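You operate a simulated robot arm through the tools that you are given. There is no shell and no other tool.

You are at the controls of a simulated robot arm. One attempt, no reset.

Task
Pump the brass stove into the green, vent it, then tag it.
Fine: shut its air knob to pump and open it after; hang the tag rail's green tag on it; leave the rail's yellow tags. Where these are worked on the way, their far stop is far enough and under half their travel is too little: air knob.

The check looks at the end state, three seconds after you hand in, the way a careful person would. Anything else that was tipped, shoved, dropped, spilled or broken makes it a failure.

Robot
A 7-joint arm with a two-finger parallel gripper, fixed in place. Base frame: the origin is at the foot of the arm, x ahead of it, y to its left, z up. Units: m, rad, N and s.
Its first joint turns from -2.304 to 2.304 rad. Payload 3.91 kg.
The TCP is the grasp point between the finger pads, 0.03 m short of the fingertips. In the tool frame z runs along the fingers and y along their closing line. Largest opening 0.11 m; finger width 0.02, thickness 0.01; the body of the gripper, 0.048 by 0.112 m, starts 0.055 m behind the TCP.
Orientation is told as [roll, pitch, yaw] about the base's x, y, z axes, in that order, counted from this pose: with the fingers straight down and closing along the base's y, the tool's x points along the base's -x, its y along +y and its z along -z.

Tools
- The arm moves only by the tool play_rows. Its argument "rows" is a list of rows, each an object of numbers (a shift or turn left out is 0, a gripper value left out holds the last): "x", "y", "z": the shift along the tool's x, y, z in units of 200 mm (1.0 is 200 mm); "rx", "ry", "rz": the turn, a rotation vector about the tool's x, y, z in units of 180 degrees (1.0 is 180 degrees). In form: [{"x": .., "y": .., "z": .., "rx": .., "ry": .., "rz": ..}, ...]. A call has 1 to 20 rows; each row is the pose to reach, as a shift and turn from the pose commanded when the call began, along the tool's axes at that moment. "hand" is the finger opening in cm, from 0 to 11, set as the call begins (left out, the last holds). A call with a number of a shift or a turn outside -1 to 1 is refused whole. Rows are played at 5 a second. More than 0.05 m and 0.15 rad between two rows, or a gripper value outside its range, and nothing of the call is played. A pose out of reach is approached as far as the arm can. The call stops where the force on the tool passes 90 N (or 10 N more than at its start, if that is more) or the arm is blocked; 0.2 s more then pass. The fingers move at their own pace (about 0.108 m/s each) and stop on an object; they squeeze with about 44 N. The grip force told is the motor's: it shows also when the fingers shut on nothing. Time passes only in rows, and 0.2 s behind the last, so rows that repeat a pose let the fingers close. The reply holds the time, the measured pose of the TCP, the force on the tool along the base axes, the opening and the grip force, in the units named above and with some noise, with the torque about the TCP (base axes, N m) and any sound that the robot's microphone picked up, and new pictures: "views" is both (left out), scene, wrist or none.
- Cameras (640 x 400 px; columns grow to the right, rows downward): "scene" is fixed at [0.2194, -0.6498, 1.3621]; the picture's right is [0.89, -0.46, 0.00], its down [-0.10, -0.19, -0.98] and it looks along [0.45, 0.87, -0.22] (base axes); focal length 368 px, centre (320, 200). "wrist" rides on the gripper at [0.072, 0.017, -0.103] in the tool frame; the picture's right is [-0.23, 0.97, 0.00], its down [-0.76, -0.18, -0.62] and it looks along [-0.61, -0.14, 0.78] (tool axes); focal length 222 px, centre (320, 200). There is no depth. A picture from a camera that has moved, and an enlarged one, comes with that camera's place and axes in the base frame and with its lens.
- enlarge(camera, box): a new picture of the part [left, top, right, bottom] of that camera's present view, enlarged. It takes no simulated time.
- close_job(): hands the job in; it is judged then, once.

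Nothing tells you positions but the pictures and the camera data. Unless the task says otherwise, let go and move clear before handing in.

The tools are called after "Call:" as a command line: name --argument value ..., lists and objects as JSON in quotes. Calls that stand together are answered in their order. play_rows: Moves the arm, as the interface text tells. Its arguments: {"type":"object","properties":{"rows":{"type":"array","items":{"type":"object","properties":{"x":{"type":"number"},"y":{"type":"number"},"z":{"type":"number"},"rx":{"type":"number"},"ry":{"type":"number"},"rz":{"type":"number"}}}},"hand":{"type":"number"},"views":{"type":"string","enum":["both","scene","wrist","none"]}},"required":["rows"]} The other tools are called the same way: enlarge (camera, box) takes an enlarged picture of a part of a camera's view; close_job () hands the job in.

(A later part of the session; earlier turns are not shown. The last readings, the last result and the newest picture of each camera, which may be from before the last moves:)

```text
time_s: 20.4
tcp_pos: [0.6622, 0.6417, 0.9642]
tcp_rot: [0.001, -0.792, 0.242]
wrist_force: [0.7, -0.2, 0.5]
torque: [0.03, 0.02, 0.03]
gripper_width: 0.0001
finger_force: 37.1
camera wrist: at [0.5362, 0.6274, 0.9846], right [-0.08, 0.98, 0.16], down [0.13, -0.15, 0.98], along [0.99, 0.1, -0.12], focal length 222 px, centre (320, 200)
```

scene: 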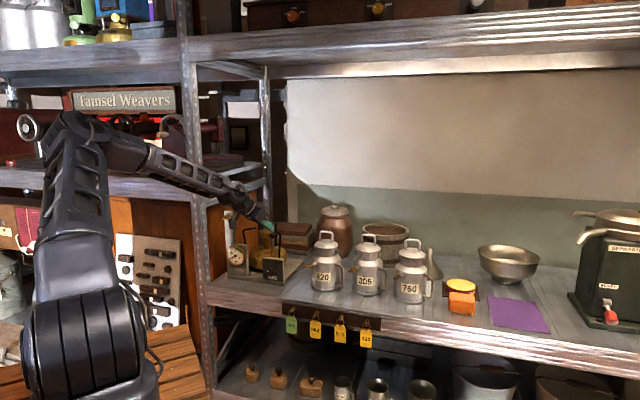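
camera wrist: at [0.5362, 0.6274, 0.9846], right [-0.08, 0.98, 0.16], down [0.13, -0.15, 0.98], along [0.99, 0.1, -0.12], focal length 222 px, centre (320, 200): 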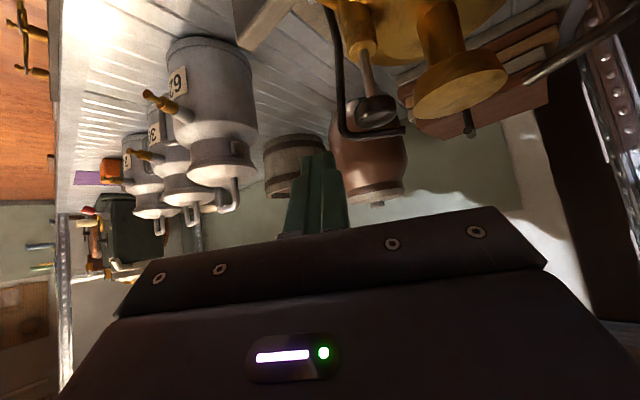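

Call:
play_rows --rows '[{"x": -0.034, "y": 0.079, "z": 0.039, "ry": -0.018}, {"x": -0.068, "y": 0.158, "z": 0.078, "ry": -0.036}, {"x": -0.1025, "y": 0.237, "z": 0.1165, "ry": -0.0538}, {"x": -0.1025, "y": 0.237, "z": 0.1165, "ry": -0.0538}]' --views "both"

Call:
enlarge --camera "wrist" --box '[240, 80, 400, 200]'

Call:
enlarge --camera "scene" --box '[225, 195, 321, 255]'

```text
time_s: 21.4
tcp_pos: [0.6794, 0.6962, 0.9621]
tcp_rot: [-0.001, -0.96, 0.244]
wrist_force: [-0.8, 0.4, -0.6]
torque: [0.03, 0.0, 0.01]
gripper_width: 0.0
finger_force: 37.5
camera wrist: at [0.552, 0.6802, 0.9616], right [-0.11, 0.98, 0.19], down [-0.03, -0.19, 0.98], along [0.99, 0.1, 0.05], focal length 222 px, centre (320, 200)
```

scene: 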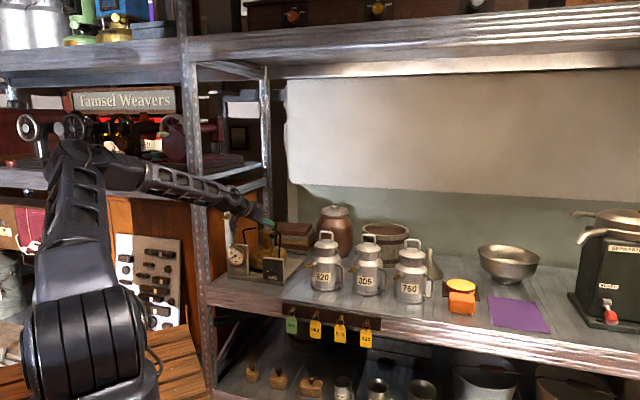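
wrist: 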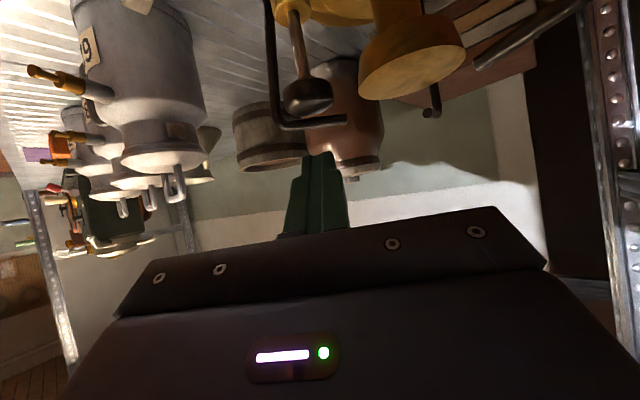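

```text
3.33 times, centred on (320, 140) of wrist
camera zoom: at [0.552, 0.6802, 0.9616], right [-0.11, 0.98, 0.19], down [-0.03, -0.19, 0.98], along [0.99, 0.1, 0.05], focal length 740 px, centre (320, 400)
```

zoom: 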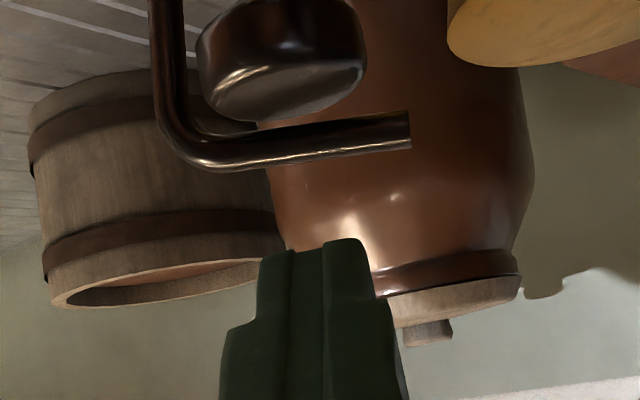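

```text
6.67 times, centred on (273, 225) of scene
camera zoom: at [0.2194, -0.6498, 1.3621], right [0.89, -0.46, 0.0], down [-0.1, -0.19, -0.98], along [0.45, 0.87, -0.22], focal length 2452 px, centre (633, 33)
```

zoom: 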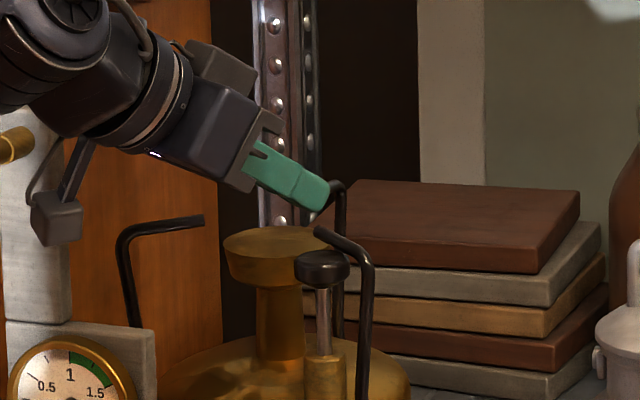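

The fingertip's lower edge is above the near half of the knob, clear of the rod. I'll press straight down slowly and watch the force.

Call:
play_rows --rows '[{"x": 0.041, "z": 0.0287}, {"x": 0.082, "z": 0.0574}, {"x": 0.1024, "z": 0.0717}, {"x": 0.1229, "z": 0.086}, {"x": 0.1434, "z": 0.1004}, {"x": 0.1638, "z": 0.1147}, {"x": 0.1843, "z": 0.129}]' --views "both"

Call:
enlarge --camera "scene" --box '[225, 195, 321, 255]'

Call:
enlarge --camera "wrist" --box '[240, 80, 400, 200]'

```text
time_s: 23.0
tcp_pos: [0.6783, 0.6973, 0.9181]
tcp_rot: [-0.001, -0.96, 0.244]
wrist_force: [-1.6, -0.9, 3.6]
torque: [-0.01, 0.01, -0.02]
gripper_width: 0.0
finger_force: 37.7
camera wrist: at [0.5517, 0.6809, 0.9175], right [-0.11, 0.98, 0.19], down [-0.03, -0.19, 0.98], along [0.99, 0.1, 0.05], focal length 222 px, centre (320, 200)
```

scene: 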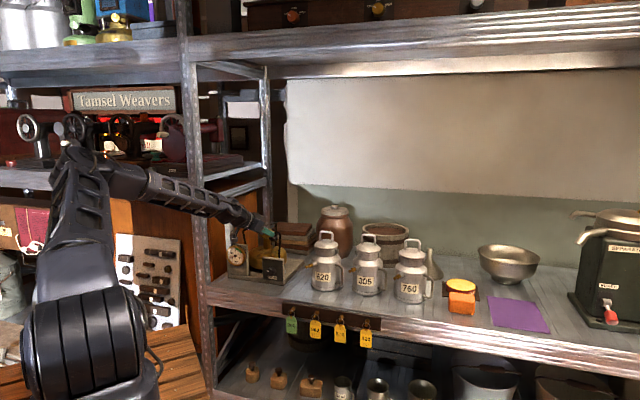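
wrist: 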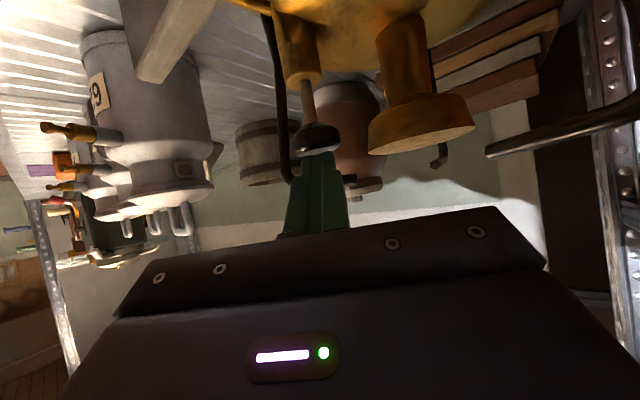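

```text
6.67 times, centred on (273, 225) of scene
camera zoom: at [0.2194, -0.6498, 1.3621], right [0.89, -0.46, 0.0], down [-0.1, -0.19, -0.98], along [0.45, 0.87, -0.22], focal length 2452 px, centre (633, 33)
```

zoom: 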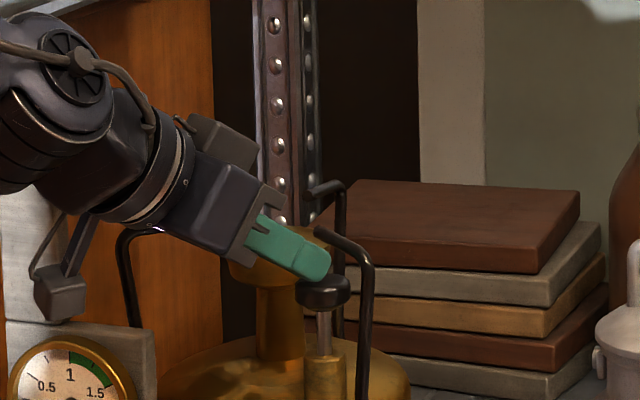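

```text
3.33 times, centred on (320, 140) of wrist
camera zoom: at [0.5517, 0.6809, 0.9175], right [-0.11, 0.98, 0.19], down [-0.03, -0.19, 0.98], along [0.99, 0.1, 0.05], focal length 740 px, centre (320, 400)
```

zoom: 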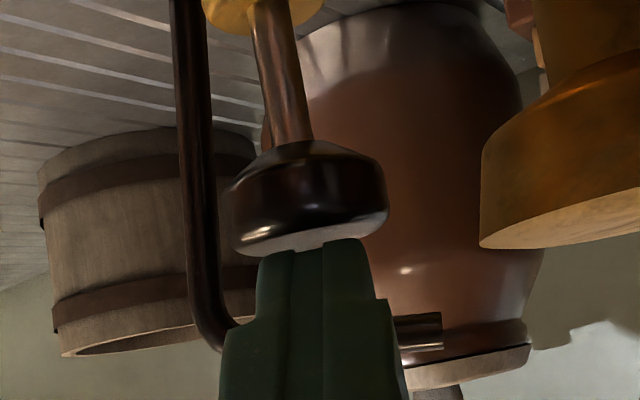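

The knob went down about 13 mm at only 4 N. I'll continue the stroke toward the bottom.

Call:
play_rows --rows '[{"x": 0.0205, "z": 0.0143}, {"x": 0.041, "z": 0.0287}, {"x": 0.0614, "z": 0.043}, {"x": 0.0819, "z": 0.0574}, {"x": 0.1024, "z": 0.0717}, {"x": 0.1147, "z": 0.0803}]' --views "both"

Call:
enlarge --camera "scene" --box '[215, 205, 311, 285]'

Call:
enlarge --camera "wrist" --box '[240, 80, 400, 200]'

```text
time_s: 24.4
tcp_pos: [0.6801, 0.6952, 0.8928]
tcp_rot: [0.007, -0.968, 0.24]
wrist_force: [-20.3, -12.9, 64.1]
torque: [0.04, -0.67, -0.19]
gripper_width: 0.0002
finger_force: 38.0
camera wrist: at [0.5527, 0.6802, 0.8934], right [-0.11, 0.98, 0.19], down [-0.03, -0.19, 0.98], along [0.99, 0.1, 0.05], focal length 222 px, centre (320, 200)
```

scene: 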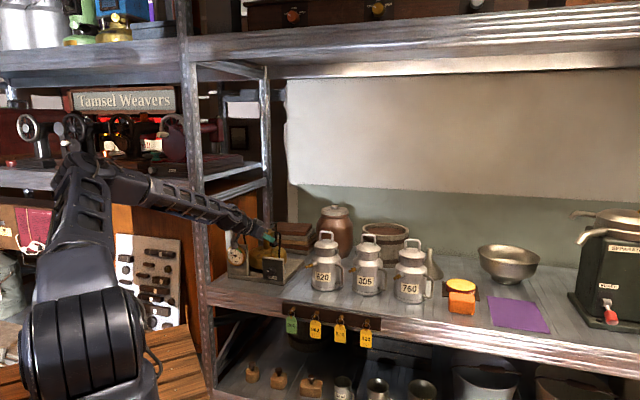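
wrist: 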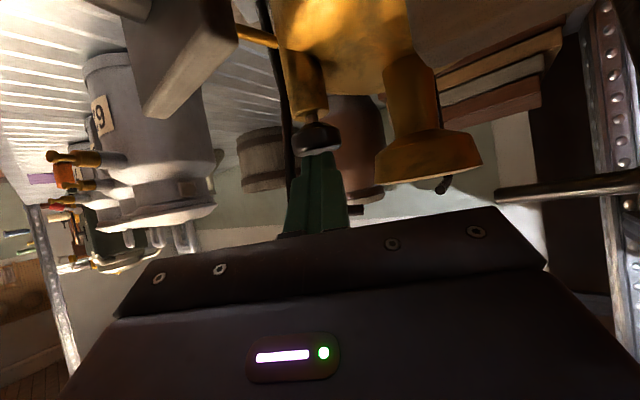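

```text
5.00 times, centred on (263, 245) of scene
camera zoom: at [0.2194, -0.6498, 1.3621], right [0.89, -0.46, 0.0], down [-0.1, -0.19, -0.98], along [0.45, 0.87, -0.22], focal length 1839 px, centre (605, -25)
```

zoom: 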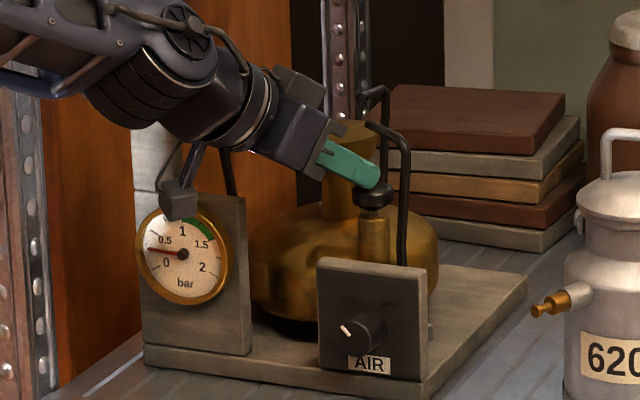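

```text
3.33 times, centred on (320, 140) of wrist
camera zoom: at [0.5527, 0.6802, 0.8934], right [-0.11, 0.98, 0.19], down [-0.03, -0.19, 0.98], along [0.99, 0.1, 0.05], focal length 740 px, centre (320, 400)
```

zoom: 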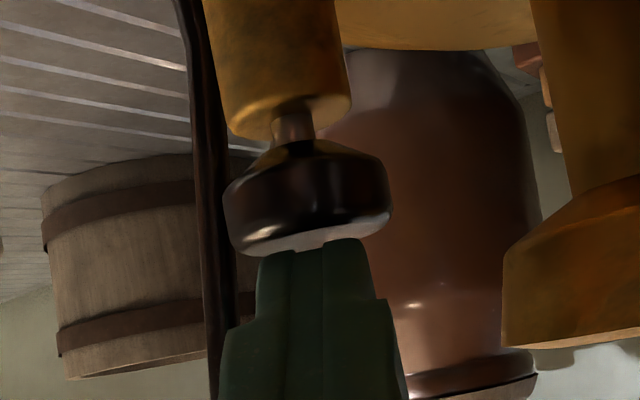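

One full stroke raised the gauge to roughly 0.2–0.25 bar, and the plunger bottoms out with the TCP at z of about 0.893. I'll lift and see whether the plunger springs back.

Call:
play_rows --rows '[{"x": -0.041, "z": -0.0287}, {"x": -0.082, "z": -0.0574}, {"x": -0.123, "z": -0.086}, {"x": -0.164, "z": -0.1147}, {"x": -0.205, "z": -0.1434}, {"x": -0.2458, "z": -0.172}, {"x": -0.2458, "z": -0.172}]' --views "none"

Call:
enlarge --camera "scene" --box '[215, 205, 311, 285]'

Call:
enlarge --camera "wrist" --box '[240, 80, 400, 200]'

```text
time_s: 26.0
tcp_pos: [0.6778, 0.6947, 0.9472]
tcp_rot: [-0.001, -0.959, 0.245]
wrist_force: [0.3, 0.6, -0.1]
torque: [-0.01, -0.01, 0.03]
gripper_width: 0.0
finger_force: 38.2
```

```text
5.00 times, centred on (263, 245) of scene
camera zoom: at [0.2194, -0.6498, 1.3621], right [0.89, -0.46, 0.0], down [-0.1, -0.19, -0.98], along [0.45, 0.87, -0.22], focal length 1839 px, centre (605, -25)
```

zoom: 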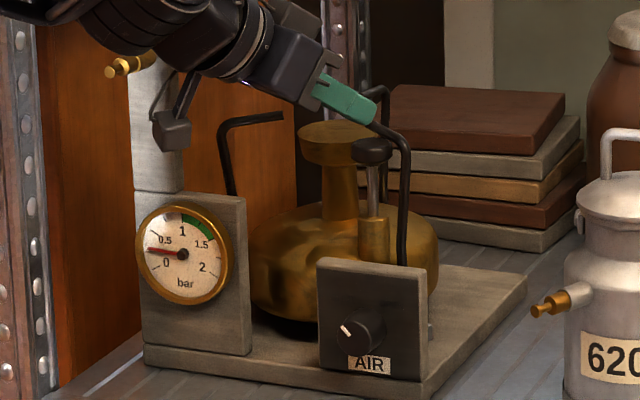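

```text
3.33 times, centred on (320, 140) of wrist
camera zoom: at [0.5508, 0.6798, 0.9484], right [-0.11, 0.98, 0.19], down [-0.03, -0.19, 0.98], along [0.99, 0.1, 0.05], focal length 740 px, centre (320, 400)
```

zoom: 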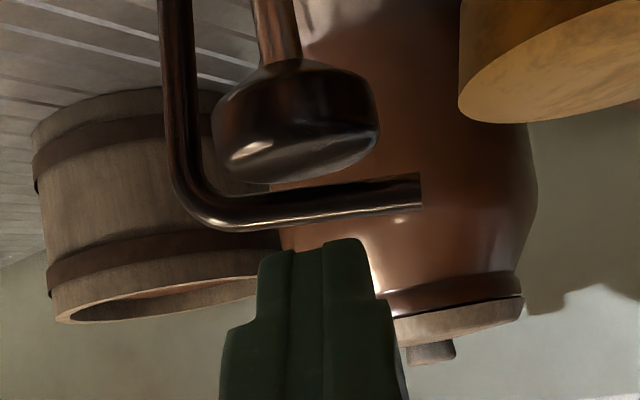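

The plunger springs back on its own. I'll read the gauge closely.

Call:
enlarge --camera "scene" --box '[232, 242, 268, 268]'

```text
15.38 times, centred on (250, 255) of scene
camera zoom: at [0.2194, -0.6498, 1.3621], right [0.89, -0.46, 0.0], down [-0.1, -0.19, -0.98], along [0.45, 0.87, -0.22], focal length 5658 px, centre (1397, -646)
```

zoom: 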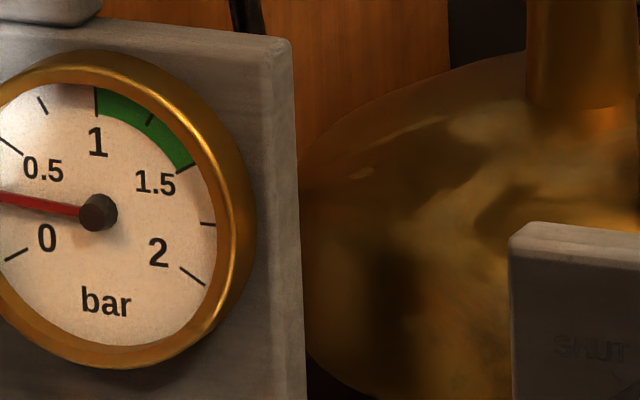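

Each stroke adds about 0.29 bar, with green starting at 1. I'll do two more full strokes.

Call:
play_rows --rows '[{"x": 0.0492, "z": 0.0344}, {"x": 0.0983, "z": 0.0688}, {"x": 0.1475, "z": 0.1032}, {"x": 0.1966, "z": 0.1376}, {"x": 0.2335, "z": 0.1634}, {"x": 0.2335, "z": 0.1634}, {"x": 0.1638, "z": 0.1147}, {"x": 0.0819, "z": 0.0574}, {"x": 0, "z": 0}, {"x": 0, "z": 0}, {"x": 0.0492, "z": 0.0344}, {"x": 0.0983, "z": 0.0688}, {"x": 0.1475, "z": 0.1032}, {"x": 0.1966, "z": 0.1376}, {"x": 0.2335, "z": 0.1634}, {"x": 0.2335, "z": 0.1634}, {"x": 0.1638, "z": 0.1147}, {"x": 0.0819, "z": 0.0574}, {"x": 0, "z": 0}, {"x": 0, "z": 0}]' --views "none"

Call:
enlarge --camera "scene" --box '[215, 205, 311, 285]'

Call:
enlarge --camera "scene" --box '[232, 242, 268, 268]'

```text
time_s: 30.2
tcp_pos: [0.6781, 0.6972, 0.9467]
tcp_rot: [-0.002, -0.959, 0.243]
wrist_force: [-0.4, 0.0, -1.1]
torque: [-0.01, -0.01, -0.03]
gripper_width: 0.0
finger_force: 37.6
```

```text
5.00 times, centred on (263, 245) of scene
camera zoom: at [0.2194, -0.6498, 1.3621], right [0.89, -0.46, 0.0], down [-0.1, -0.19, -0.98], along [0.45, 0.87, -0.22], focal length 1839 px, centre (605, -25)
```

zoom: 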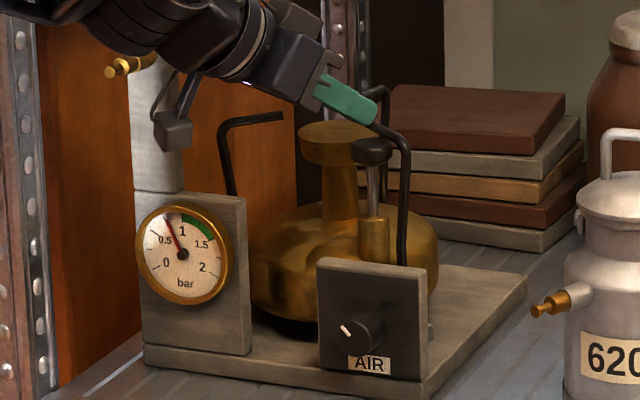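

```text
15.38 times, centred on (250, 255) of scene
camera zoom: at [0.2194, -0.6498, 1.3621], right [0.89, -0.46, 0.0], down [-0.1, -0.19, -0.98], along [0.45, 0.87, -0.22], focal length 5658 px, centre (1397, -646)
```

zoom: 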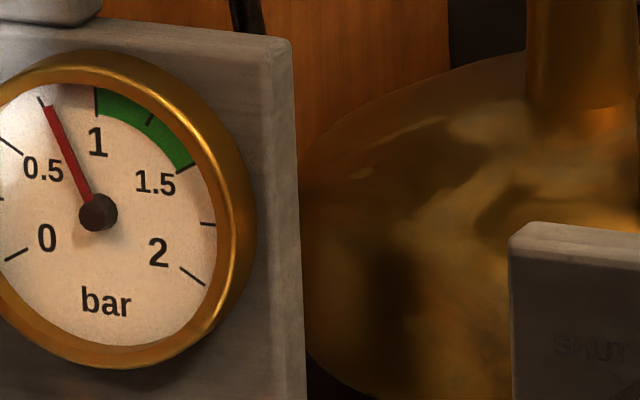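

The gauge reads about 0.77. Another stroke should reach about 1.02 and a second about 1.27, mid-green, so I'll do one and check.

Call:
play_rows --rows '[{"x": 0.0492, "z": 0.0344}, {"x": 0.0983, "z": 0.0688}, {"x": 0.1475, "z": 0.1032}, {"x": 0.1966, "z": 0.1376}, {"x": 0.2335, "z": 0.1634}, {"x": 0.2335, "z": 0.1634}, {"x": 0.1638, "z": 0.1147}, {"x": 0.0819, "z": 0.0574}, {"x": 0, "z": 0}, {"x": 0, "z": 0}]' --views "none"

Call:
enlarge --camera "scene" --box '[232, 242, 268, 268]'

```text
time_s: 32.4
tcp_pos: [0.678, 0.6963, 0.9483]
tcp_rot: [-0.002, -0.957, 0.245]
wrist_force: [0.4, 0.4, -0.5]
torque: [0.0, -0.02, -0.01]
gripper_width: 0.0001
finger_force: 37.6
```

```text
15.38 times, centred on (250, 255) of scene
camera zoom: at [0.2194, -0.6498, 1.3621], right [0.89, -0.46, 0.0], down [-0.1, -0.19, -0.98], along [0.45, 0.87, -0.22], focal length 5658 px, centre (1397, -646)
```

zoom: 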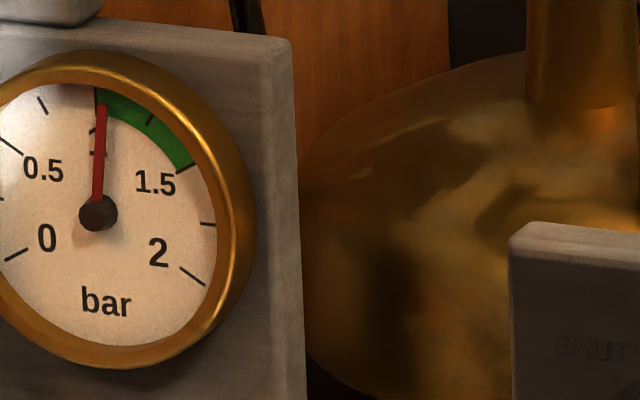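

The needle is just inside the green at about 1.03. One more stroke should put it mid-green.

Call:
play_rows --rows '[{"x": 0.0492, "z": 0.0344}, {"x": 0.0983, "z": 0.0688}, {"x": 0.1475, "z": 0.1032}, {"x": 0.1966, "z": 0.1376}, {"x": 0.2335, "z": 0.1634}, {"x": 0.2335, "z": 0.1634}, {"x": 0.1638, "z": 0.1147}, {"x": 0.0819, "z": 0.0574}, {"x": 0, "z": 0}, {"x": 0, "z": 0}]' --views "none"

Call:
enlarge --camera "scene" --box '[232, 242, 268, 268]'

Call:
enlarge --camera "scene" --box '[215, 205, 311, 285]'

```text
time_s: 34.6
tcp_pos: [0.6801, 0.6979, 0.9499]
tcp_rot: [-0.001, -0.958, 0.243]
wrist_force: [-0.5, -0.5, 0.5]
torque: [0.02, -0.02, 0.01]
gripper_width: 0.0
finger_force: 37.7
```

```text
15.38 times, centred on (250, 255) of scene
camera zoom: at [0.2194, -0.6498, 1.3621], right [0.89, -0.46, 0.0], down [-0.1, -0.19, -0.98], along [0.45, 0.87, -0.22], focal length 5658 px, centre (1397, -646)
```

zoom: 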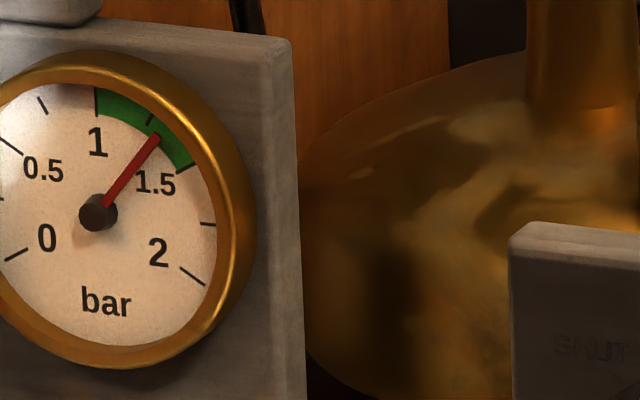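

```text
5.00 times, centred on (263, 245) of scene
camera zoom: at [0.2194, -0.6498, 1.3621], right [0.89, -0.46, 0.0], down [-0.1, -0.19, -0.98], along [0.45, 0.87, -0.22], focal length 1839 px, centre (605, -25)
```

zoom: 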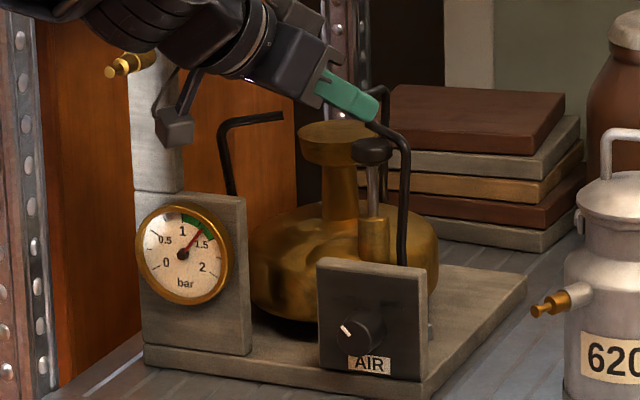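

The gauge reads about 1.3, well inside the green. I'll back off and retrace to the front of the air knob to open it.

Call:
play_rows --rows '[{"x": 0.008, "y": -0.082, "z": -0.055, "ry": 0.0177}, {"x": 0.016, "y": -0.164, "z": -0.11, "ry": 0.0354}, {"x": 0.024, "y": -0.2465, "z": -0.165, "ry": 0.0532}]' --views "none"

Call:
play_rows --rows '[{"rx": -0.0261, "rz": -0.0258}, {"rx": -0.0522, "rz": -0.0516}, {"rx": -0.0782, "rz": -0.0773}, {"rx": -0.1043, "rz": -0.1031}, {"rx": -0.1304, "rz": -0.1289}]' --views "both"

```text
time_s: 35.4
tcp_pos: [0.6611, 0.6421, 0.963]
tcp_rot: [-0.002, -0.789, 0.245]
wrist_force: [-0.8, 0.1, -0.2]
torque: [-0.01, -0.04, -0.02]
gripper_width: 0.0
finger_force: 37.5
```

```text
time_s: 36.6
tcp_pos: [0.6608, 0.6418, 0.9633]
tcp_rot: [-0.002, -0.79, 0.824]
wrist_force: [-1.4, 0.9, 0.0]
torque: [-0.03, -0.02, -0.06]
gripper_width: 0.0
finger_force: 37.7
camera wrist: at [0.5631, 0.5613, 0.9846], right [-0.61, 0.78, 0.16], down [0.19, -0.05, 0.98], along [0.77, 0.62, -0.12], focal length 222 px, centre (320, 200)
```

scene: 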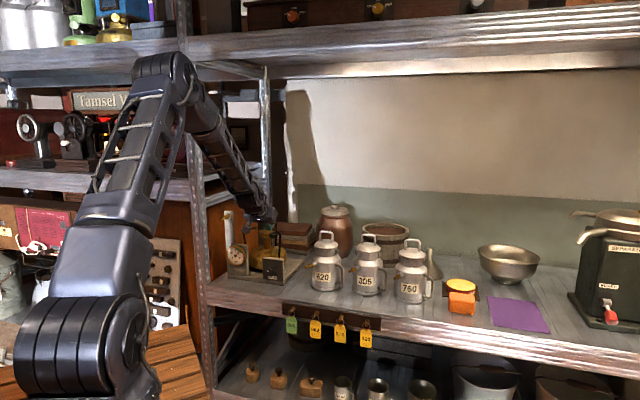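
wrist: 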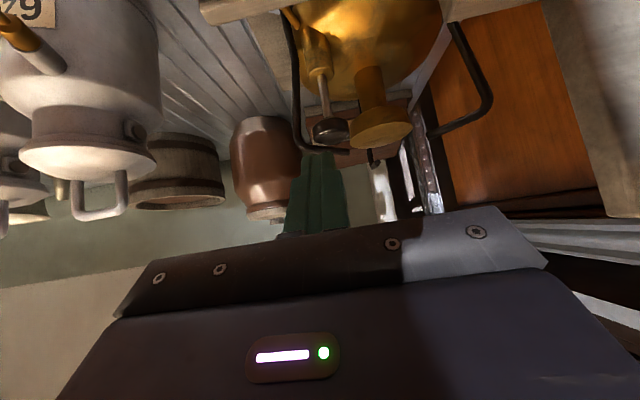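

Call:
play_rows --rows '[{"x": 0.093, "y": -0.0175, "z": -0.0885}, {"x": 0.186, "y": -0.035, "z": -0.177}, {"x": 0.279, "y": -0.0525, "z": -0.2655}, {"x": 0.372, "y": -0.07, "z": -0.354}, {"x": 0.4475, "y": -0.07, "z": -0.2792, "ry": -0.0275}, {"x": 0.523, "y": -0.07, "z": -0.2044, "ry": -0.055}, {"x": 0.5985, "y": -0.07, "z": -0.1296, "ry": -0.0825}, {"x": 0.674, "y": -0.07, "z": -0.0548, "ry": -0.11}, {"x": 0.7495, "y": -0.07, "z": 0.02, "ry": -0.1375}, {"x": 0.825, "y": -0.07, "z": 0.0948, "ry": -0.165}, {"x": 0.9005, "y": -0.07, "z": 0.1696, "ry": -0.1925}, {"x": 0.976, "y": -0.07, "z": 0.2445, "ry": -0.22}, {"x": 0.976, "y": -0.07, "z": 0.2445, "ry": -0.22}]' --hand 4.5 --views "wrist"

Call:
enlarge --camera "wrist" --box '[240, 60, 400, 160]'

Call:
enlarge --camera "wrist" --box '[410, 60, 570, 190]'

```text
time_s: 39.4
tcp_pos: [0.6023, 0.5541, 0.7895]
tcp_rot: [-0.011, -1.485, 0.83]
wrist_force: [-0.1, 0.3, 0.3]
torque: [-0.01, 0.02, 0.0]
gripper_width: 0.045
finger_force: 0.1
camera wrist: at [0.5163, 0.4852, 0.7265], right [-0.7, 0.68, 0.23], down [-0.25, -0.53, 0.81], along [0.67, 0.51, 0.54], focal length 222 px, centre (320, 200)
```

wrist: 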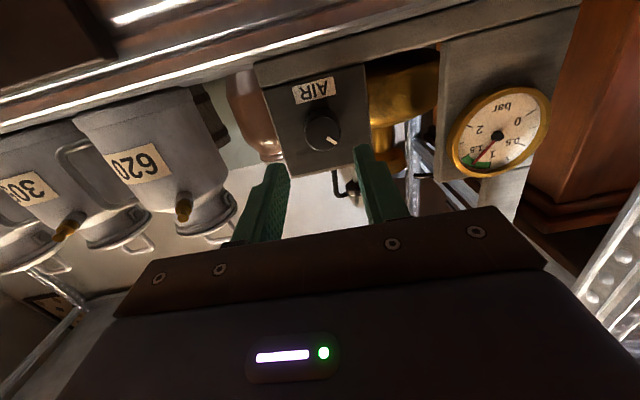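

```text
4.00 times, centred on (320, 110) of wrist
camera zoom: at [0.5163, 0.4852, 0.7265], right [-0.7, 0.68, 0.23], down [-0.25, -0.53, 0.81], along [0.67, 0.51, 0.54], focal length 888 px, centre (320, 560)
```

zoom: 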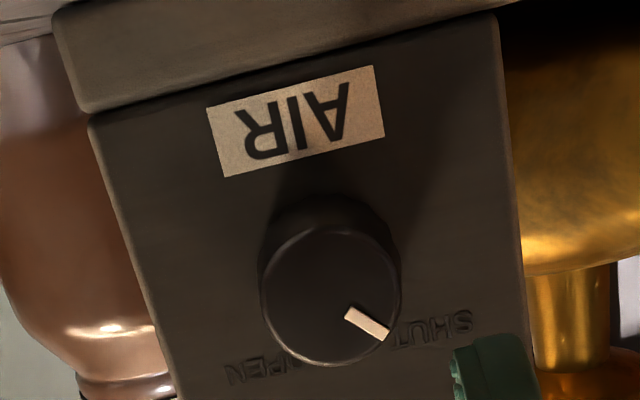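

```text
3.08 times, centred on (490, 125) of wrist
camera zoom: at [0.5163, 0.4852, 0.7265], right [-0.7, 0.68, 0.23], down [-0.25, -0.53, 0.81], along [0.67, 0.51, 0.54], focal length 684 px, centre (-203, 431)
```

zoom: 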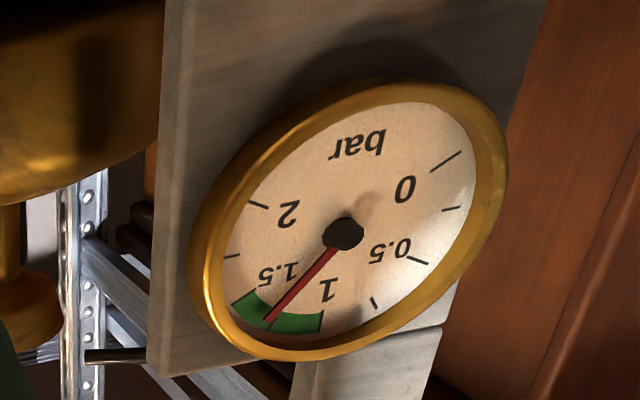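

The gauge still holds about 1.3 and the knob is at SHUT. I'll roll to −45° and advance over the knob again.

Call:
play_rows --rows '[{"rz": -0.042}, {"rz": -0.083}, {"rz": -0.125}, {"rz": -0.167}, {"rz": -0.208}, {"rz": -0.25}, {"x": -0.003, "y": 0.003, "z": 0.08, "rz": -0.25}, {"x": -0.006, "y": 0.006, "z": 0.16, "rz": -0.25}, {"x": -0.01, "y": 0.01, "z": 0.24, "rz": -0.25}, {"x": -0.01, "y": 0.01, "z": 0.3, "rz": -0.25}, {"x": -0.01, "y": 0.01, "z": 0.328, "rz": -0.25}, {"x": -0.01, "y": 0.01, "z": 0.328, "rz": -0.25}]' --views "wrist"

Call:
enlarge --camera "wrist" --box '[240, 120, 400, 220]'

```text
time_s: 42.0
tcp_pos: [0.6457, 0.6055, 0.7864]
tcp_rot: [-1.446, -0.782, 2.303]
wrist_force: [-0.2, 0.1, -0.4]
torque: [0.02, -0.01, 0.03]
gripper_width: 0.0448
finger_force: 0.1
camera wrist: at [0.6, 0.4986, 0.7325], right [-0.65, 0.55, -0.53], down [-0.69, -0.13, 0.72], along [0.32, 0.83, 0.46], focal length 222 px, centre (320, 200)
```

wrist: 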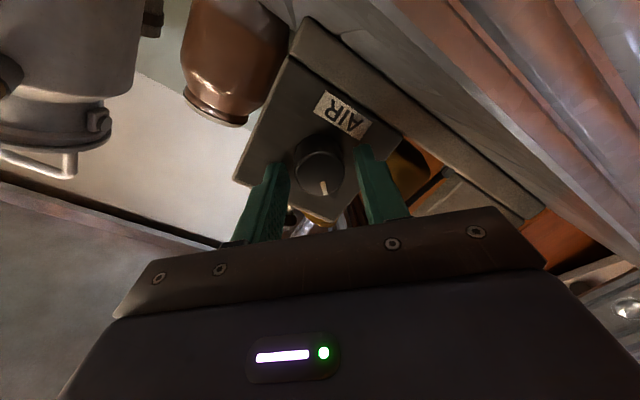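

```text
4.00 times, centred on (320, 170) of wrist
camera zoom: at [0.6, 0.4986, 0.7325], right [-0.65, 0.55, -0.53], down [-0.69, -0.13, 0.72], along [0.32, 0.83, 0.46], focal length 888 px, centre (320, 320)
```

zoom: 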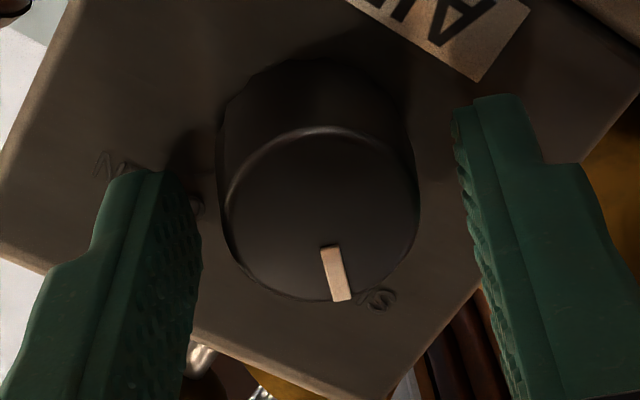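

The knob is centred between the pads. I'll close on it, then turn it clockwise to OPEN.

Call:
play_rows --rows '[{"x": 0}, {"x": 0}, {"x": 0}]' --hand 2 --views "none"

Call:
play_rows --rows '[{"rz": 0.03}, {"rz": 0.06}, {"rz": 0.09}, {"rz": 0.12}, {"rz": 0.15}, {"rz": 0.18}, {"rz": 0.21}, {"rz": 0.24}, {"rz": 0.27}, {"rz": 0.3}, {"rz": 0.33}, {"rz": 0.36}, {"rz": 0.39}, {"rz": 0.42}, {"rz": 0.45}, {"rz": 0.47}, {"rz": 0.49}]' --views "both"

```text
time_s: 42.8
tcp_pos: [0.6462, 0.6063, 0.7861]
tcp_rot: [-1.447, -0.779, 2.302]
wrist_force: [2.2, 0.4, -0.1]
torque: [0.5, -0.52, -0.76]
gripper_width: 0.0319
finger_force: 45.3
```

```text
time_s: 46.4
tcp_pos: [0.6476, 0.6042, 0.7845]
tcp_rot: [1.443, -0.813, -0.659]
wrist_force: [41.6, -13.1, -7.6]
torque: [-0.58, -0.41, -1.22]
gripper_width: 0.0315
finger_force: 45.3
camera wrist: at [0.529, 0.5679, 0.7533], right [-0.35, 0.43, 0.83], down [0.08, -0.87, 0.49], along [0.93, 0.23, 0.28], focal length 222 px, centre (320, 200)
```

scene: 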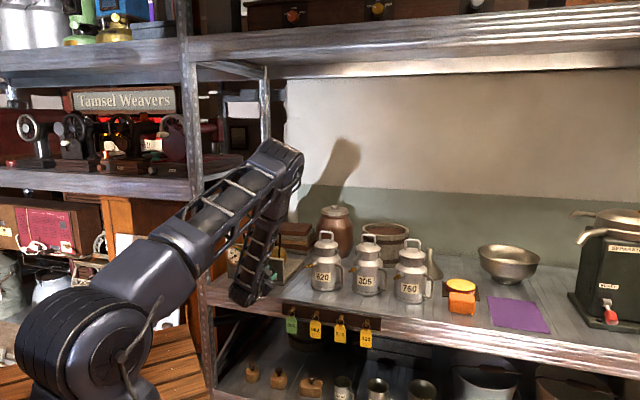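
wrist: 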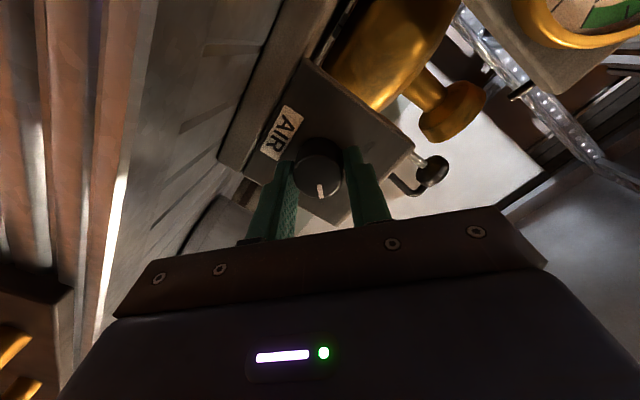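

Call:
play_rows --rows '[{"x": 0}, {"x": 0}]' --hand 4.8 --views "none"

Call:
enlarge --camera "wrist" --box '[240, 120, 400, 220]'

Call:
enlarge --camera "scene" --box '[200, 200, 328, 290]'

```text
time_s: 47.0
tcp_pos: [0.6448, 0.6057, 0.7855]
tcp_rot: [1.443, -0.813, -0.656]
wrist_force: [-0.6, 0.3, 0.2]
torque: [-0.02, 0.01, 0.0]
gripper_width: 0.0479
finger_force: 0.1
```

```text
4.00 times, centred on (320, 170) of wrist
camera zoom: at [0.5258, 0.5691, 0.7542], right [-0.36, 0.43, 0.83], down [0.08, -0.87, 0.49], along [0.93, 0.24, 0.28], focal length 888 px, centre (320, 320)
```

zoom: 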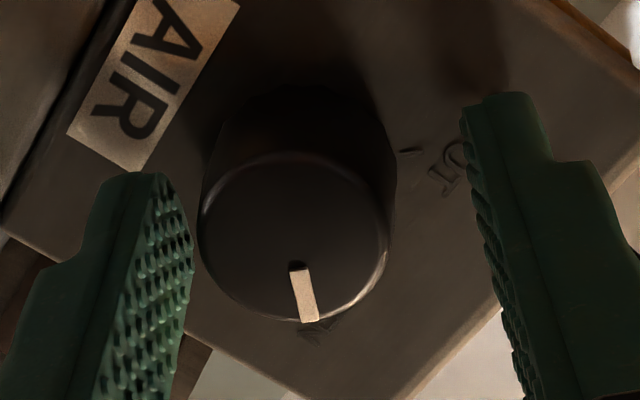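

```text
4.44 times, centred on (264, 245) of scene
camera zoom: at [0.2194, -0.6498, 1.3621], right [0.89, -0.46, 0.0], down [-0.1, -0.19, -0.98], along [0.45, 0.87, -0.22], focal length 1635 px, centre (569, 0)
```

zoom: 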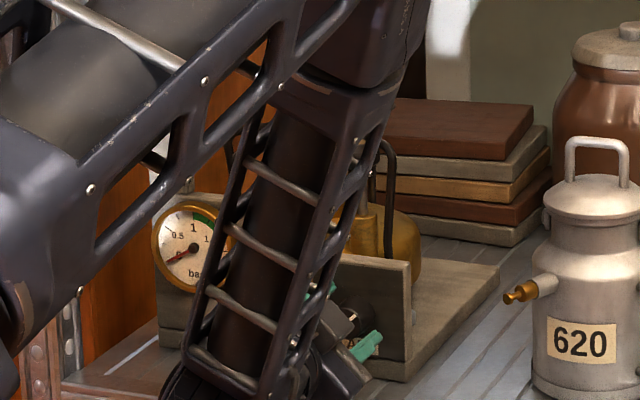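

Call:
enlarge --camera "scene" --box '[226, 238, 262, 264]'

Call:
play_rows --rows '[{"z": -0.08}, {"z": -0.16}, {"z": -0.24}, {"z": -0.335}, {"z": -0.335, "rz": -0.042}, {"z": -0.335, "rz": -0.083}, {"z": -0.335, "rz": -0.125}, {"z": -0.335, "rz": -0.167}, {"z": -0.335, "rz": -0.208}, {"z": -0.335, "rz": -0.24}]' --views "both"

Call:
enlarge --camera "wrist" --box '[240, 60, 400, 160]'

Call:
enlarge --camera "wrist" --box '[410, 60, 570, 190]'

```text
15.38 times, centred on (244, 251) of scene
camera zoom: at [0.2194, -0.6498, 1.3621], right [0.89, -0.46, 0.0], down [-0.1, -0.19, -0.98], along [0.45, 0.87, -0.22], focal length 5658 px, centre (1489, -585)
```

zoom: 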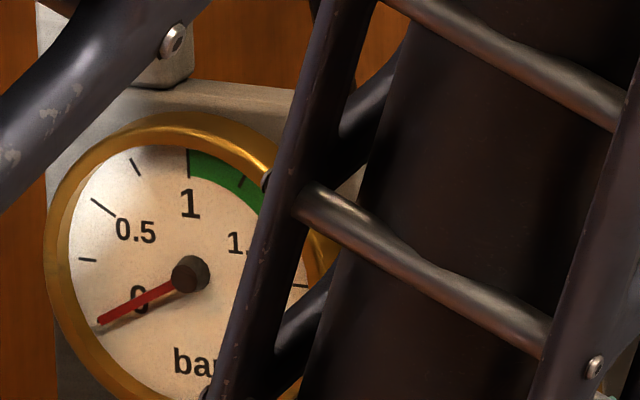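

```text
time_s: 49.2
tcp_pos: [0.601, 0.5568, 0.7916]
tcp_rot: [-0.027, -1.485, 0.846]
wrist_force: [-0.4, -0.6, 0.1]
torque: [-0.01, 0.0, 0.04]
gripper_width: 0.0481
finger_force: 0.1
camera wrist: at [0.5137, 0.4869, 0.7285], right [-0.7, 0.68, 0.22], down [-0.25, -0.52, 0.81], along [0.67, 0.51, 0.54], focal length 222 px, centre (320, 200)
```

scene: 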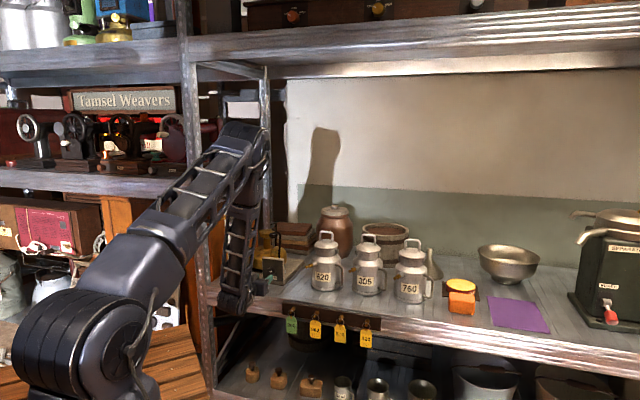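
wrist: 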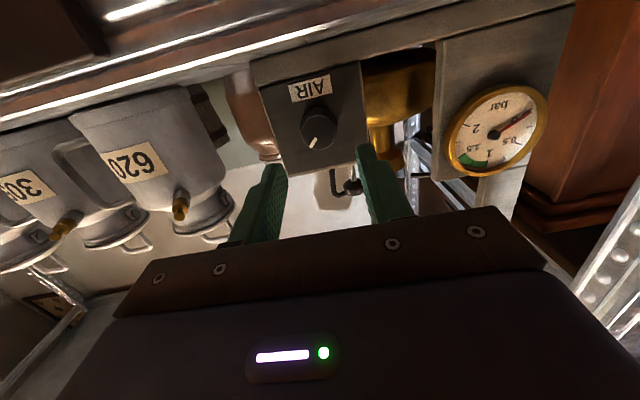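

```text
4.00 times, centred on (320, 110) of wrist
camera zoom: at [0.5137, 0.4869, 0.7285], right [-0.7, 0.68, 0.22], down [-0.25, -0.52, 0.81], along [0.67, 0.51, 0.54], focal length 888 px, centre (320, 560)
```

zoom: 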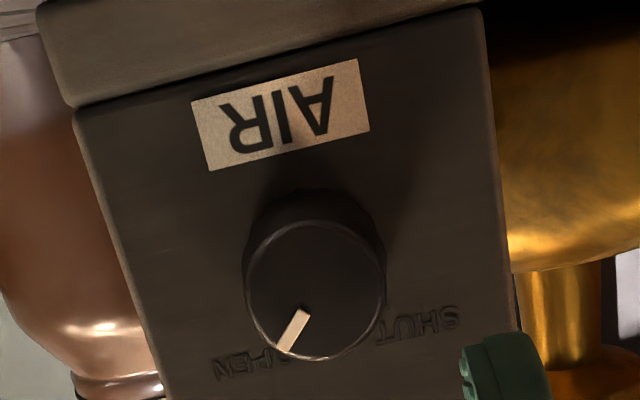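

```text
3.08 times, centred on (490, 125) of wrist
camera zoom: at [0.5137, 0.4869, 0.7285], right [-0.7, 0.68, 0.22], down [-0.25, -0.52, 0.81], along [0.67, 0.51, 0.54], focal length 684 px, centre (-203, 431)
```

zoom: 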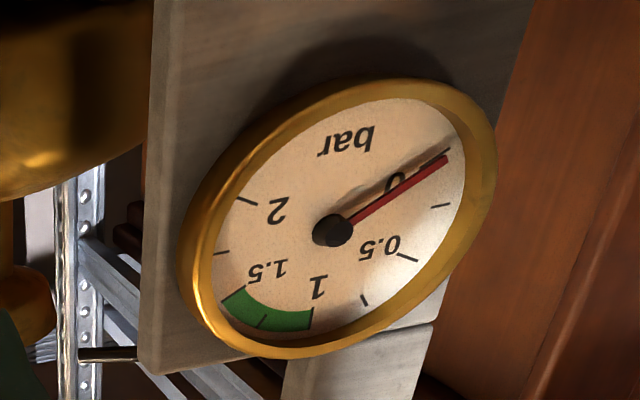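

The knob is back at OPEN and the gauge has fallen to 0, so the stove is vented. Next I'll drop in front of the tag rail to look at the green tag and its peg.

Call:
play_rows --rows '[{"x": 0.0, "y": -0.03, "z": -0.13, "ry": -0.003}, {"x": 0.08, "y": -0.08, "z": -0.23, "ry": -0.006}, {"x": 0.16, "y": -0.14, "z": -0.32, "ry": -0.009}, {"x": 0.25, "y": -0.2, "z": -0.39, "ry": -0.012}, {"x": 0.34, "y": -0.27, "z": -0.45, "ry": -0.015}, {"x": 0.43, "y": -0.34, "z": -0.51, "ry": -0.018}, {"x": 0.53, "y": -0.41, "z": -0.56, "ry": -0.021}, {"x": 0.63, "y": -0.48, "z": -0.6, "ry": -0.024}, {"x": 0.72, "y": -0.55, "z": -0.64, "ry": -0.0274}, {"x": 0.811, "y": -0.6225, "z": -0.6785, "ry": -0.0274}, {"x": 0.811, "y": -0.6225, "z": -0.6785, "ry": -0.0274}]' --hand 5.5 --views "both"

```text
time_s: 51.6
tcp_pos: [0.5887, 0.3634, 0.6415]
tcp_rot: [-0.473, -1.57, 1.293]
wrist_force: [-0.6, 0.8, 0.0]
torque: [0.02, 0.03, 0.03]
gripper_width: 0.0552
finger_force: 0.1
camera wrist: at [0.5056, 0.2981, 0.5692], right [-0.71, 0.67, 0.23], down [-0.29, -0.58, 0.76], along [0.64, 0.48, 0.61], focal length 222 px, centre (320, 200)
```

scene: 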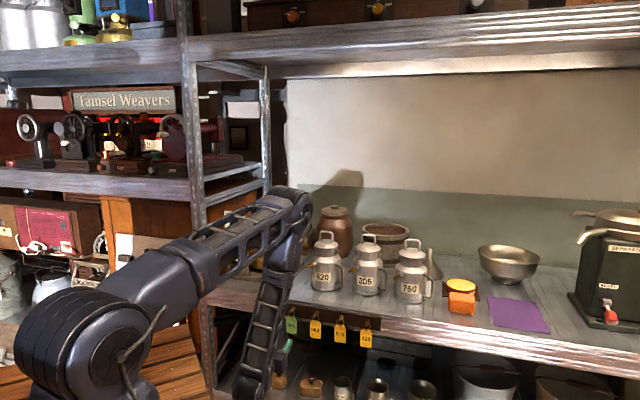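
wrist: 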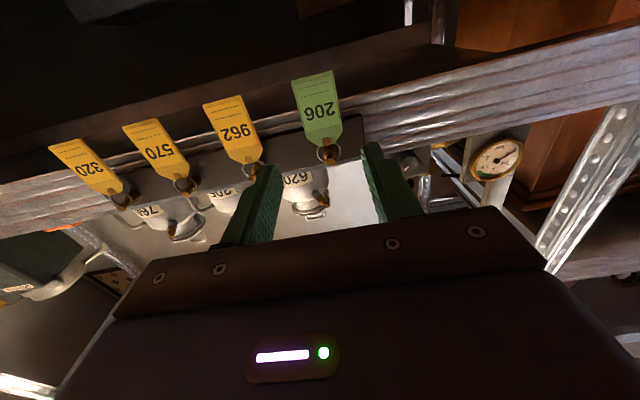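

Call:
enlarge --camera "wrist" --box '[270, 60, 382, 180]'

Call:
enlarge --camera "wrist" --box '[300, 130, 360, 175]'

Call:
enlarge --camera "scene" --box '[275, 298, 323, 342]'

```text
3.33 times, centred on (326, 120) of wrist
camera zoom: at [0.5056, 0.2981, 0.5692], right [-0.71, 0.67, 0.23], down [-0.29, -0.58, 0.76], along [0.64, 0.48, 0.61], focal length 740 px, centre (300, 467)
```

zoom: 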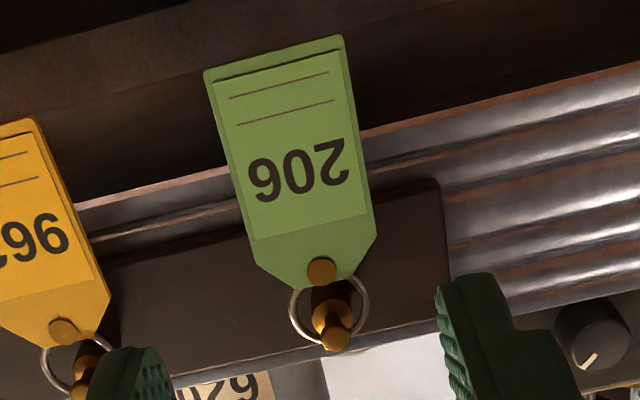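

```text
8.89 times, centred on (330, 152) of wrist
camera zoom: at [0.5056, 0.2981, 0.5692], right [-0.71, 0.67, 0.23], down [-0.29, -0.58, 0.76], along [0.64, 0.48, 0.61], focal length 1974 px, centre (231, 622)
```

zoom: 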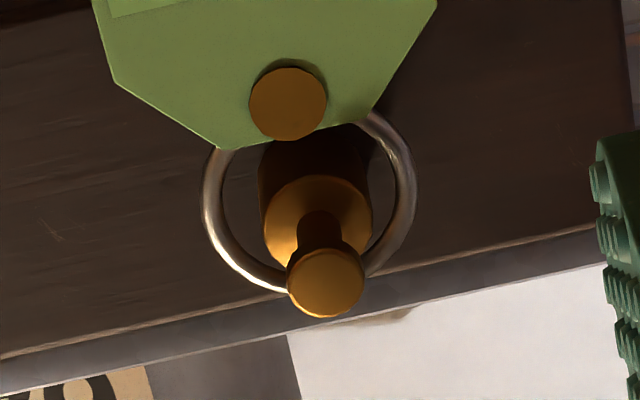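

```text
9.09 times, centred on (299, 320) of scene
camera zoom: at [0.2194, -0.6498, 1.3621], right [0.89, -0.46, 0.0], down [-0.1, -0.19, -0.98], along [0.45, 0.87, -0.22], focal length 3344 px, centre (511, -891)
```

zoom: 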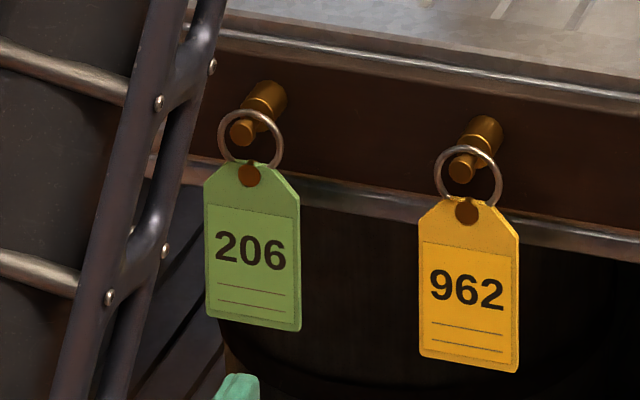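

The green tag hangs with its face toward the arm: plane about 127 mm ahead, width about 40 mm, z from 0.602 to 0.675, ring around the peg's neck at z ≈ 0.69. I'll advance so the open fingers straddle the tag's sides.

Call:
play_rows --rows '[{"x": 0.002, "z": 0.12}, {"x": 0.004, "z": 0.24}, {"x": 0.006, "z": 0.36}, {"x": 0.007, "z": 0.45}, {"x": 0.007, "z": 0.51}, {"x": 0.007, "z": 0.535}, {"x": 0.007, "z": 0.535}]' --views "both"

Call:
enlarge --camera "wrist" --box '[220, 80, 412, 220]'

Call:
enlarge --camera "scene" --box '[265, 290, 329, 350]'

```text
time_s: 53.2
tcp_pos: [0.6625, 0.4409, 0.6397]
tcp_rot: [-0.431, -1.571, 1.249]
wrist_force: [-0.1, 0.1, -0.2]
torque: [0.0, -0.01, 0.01]
gripper_width: 0.0551
finger_force: 0.0
camera wrist: at [0.5791, 0.3763, 0.5694], right [-0.71, 0.67, 0.23], down [-0.3, -0.58, 0.76], along [0.64, 0.48, 0.61], focal length 222 px, centre (320, 200)
```

scene: 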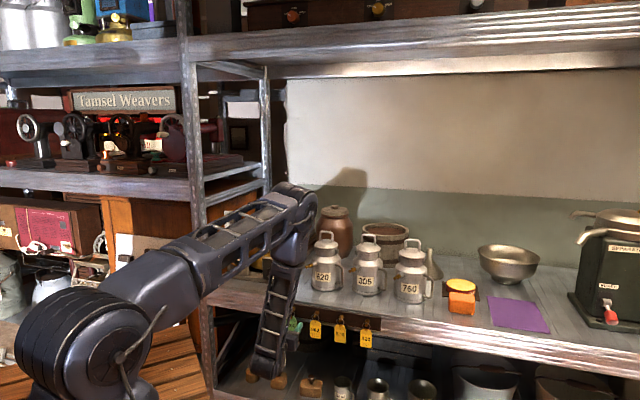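
wrist: 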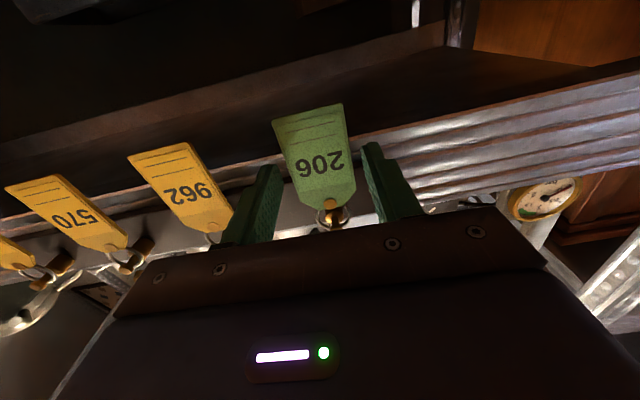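

```text
2.86 times, centred on (316, 150) of wrist
camera zoom: at [0.5791, 0.3763, 0.5694], right [-0.71, 0.67, 0.23], down [-0.3, -0.58, 0.76], along [0.64, 0.48, 0.61], focal length 635 px, centre (331, 343)
```

zoom: 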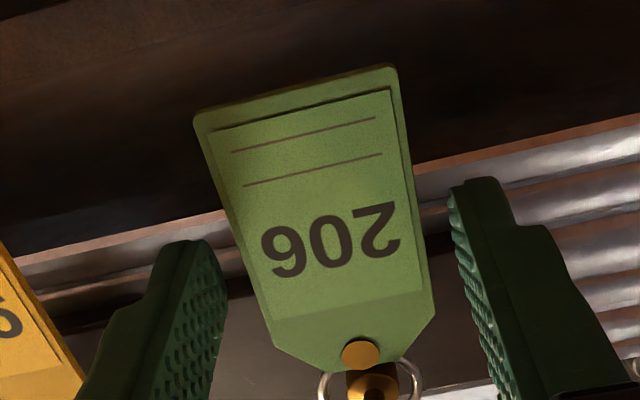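

```text
6.67 times, centred on (297, 320) of scene
camera zoom: at [0.2194, -0.6498, 1.3621], right [0.89, -0.46, 0.0], down [-0.1, -0.19, -0.98], along [0.45, 0.87, -0.22], focal length 2452 px, centre (473, -600)
```

zoom: 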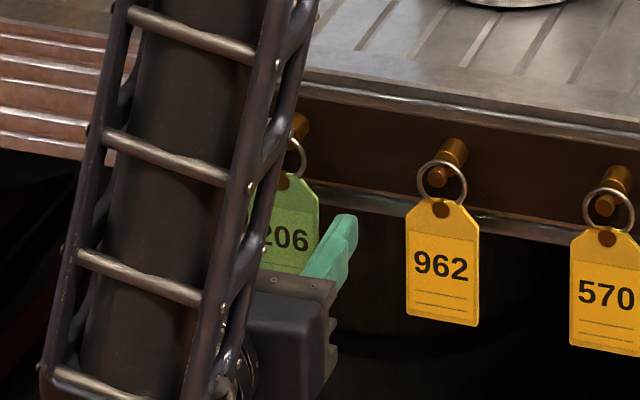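

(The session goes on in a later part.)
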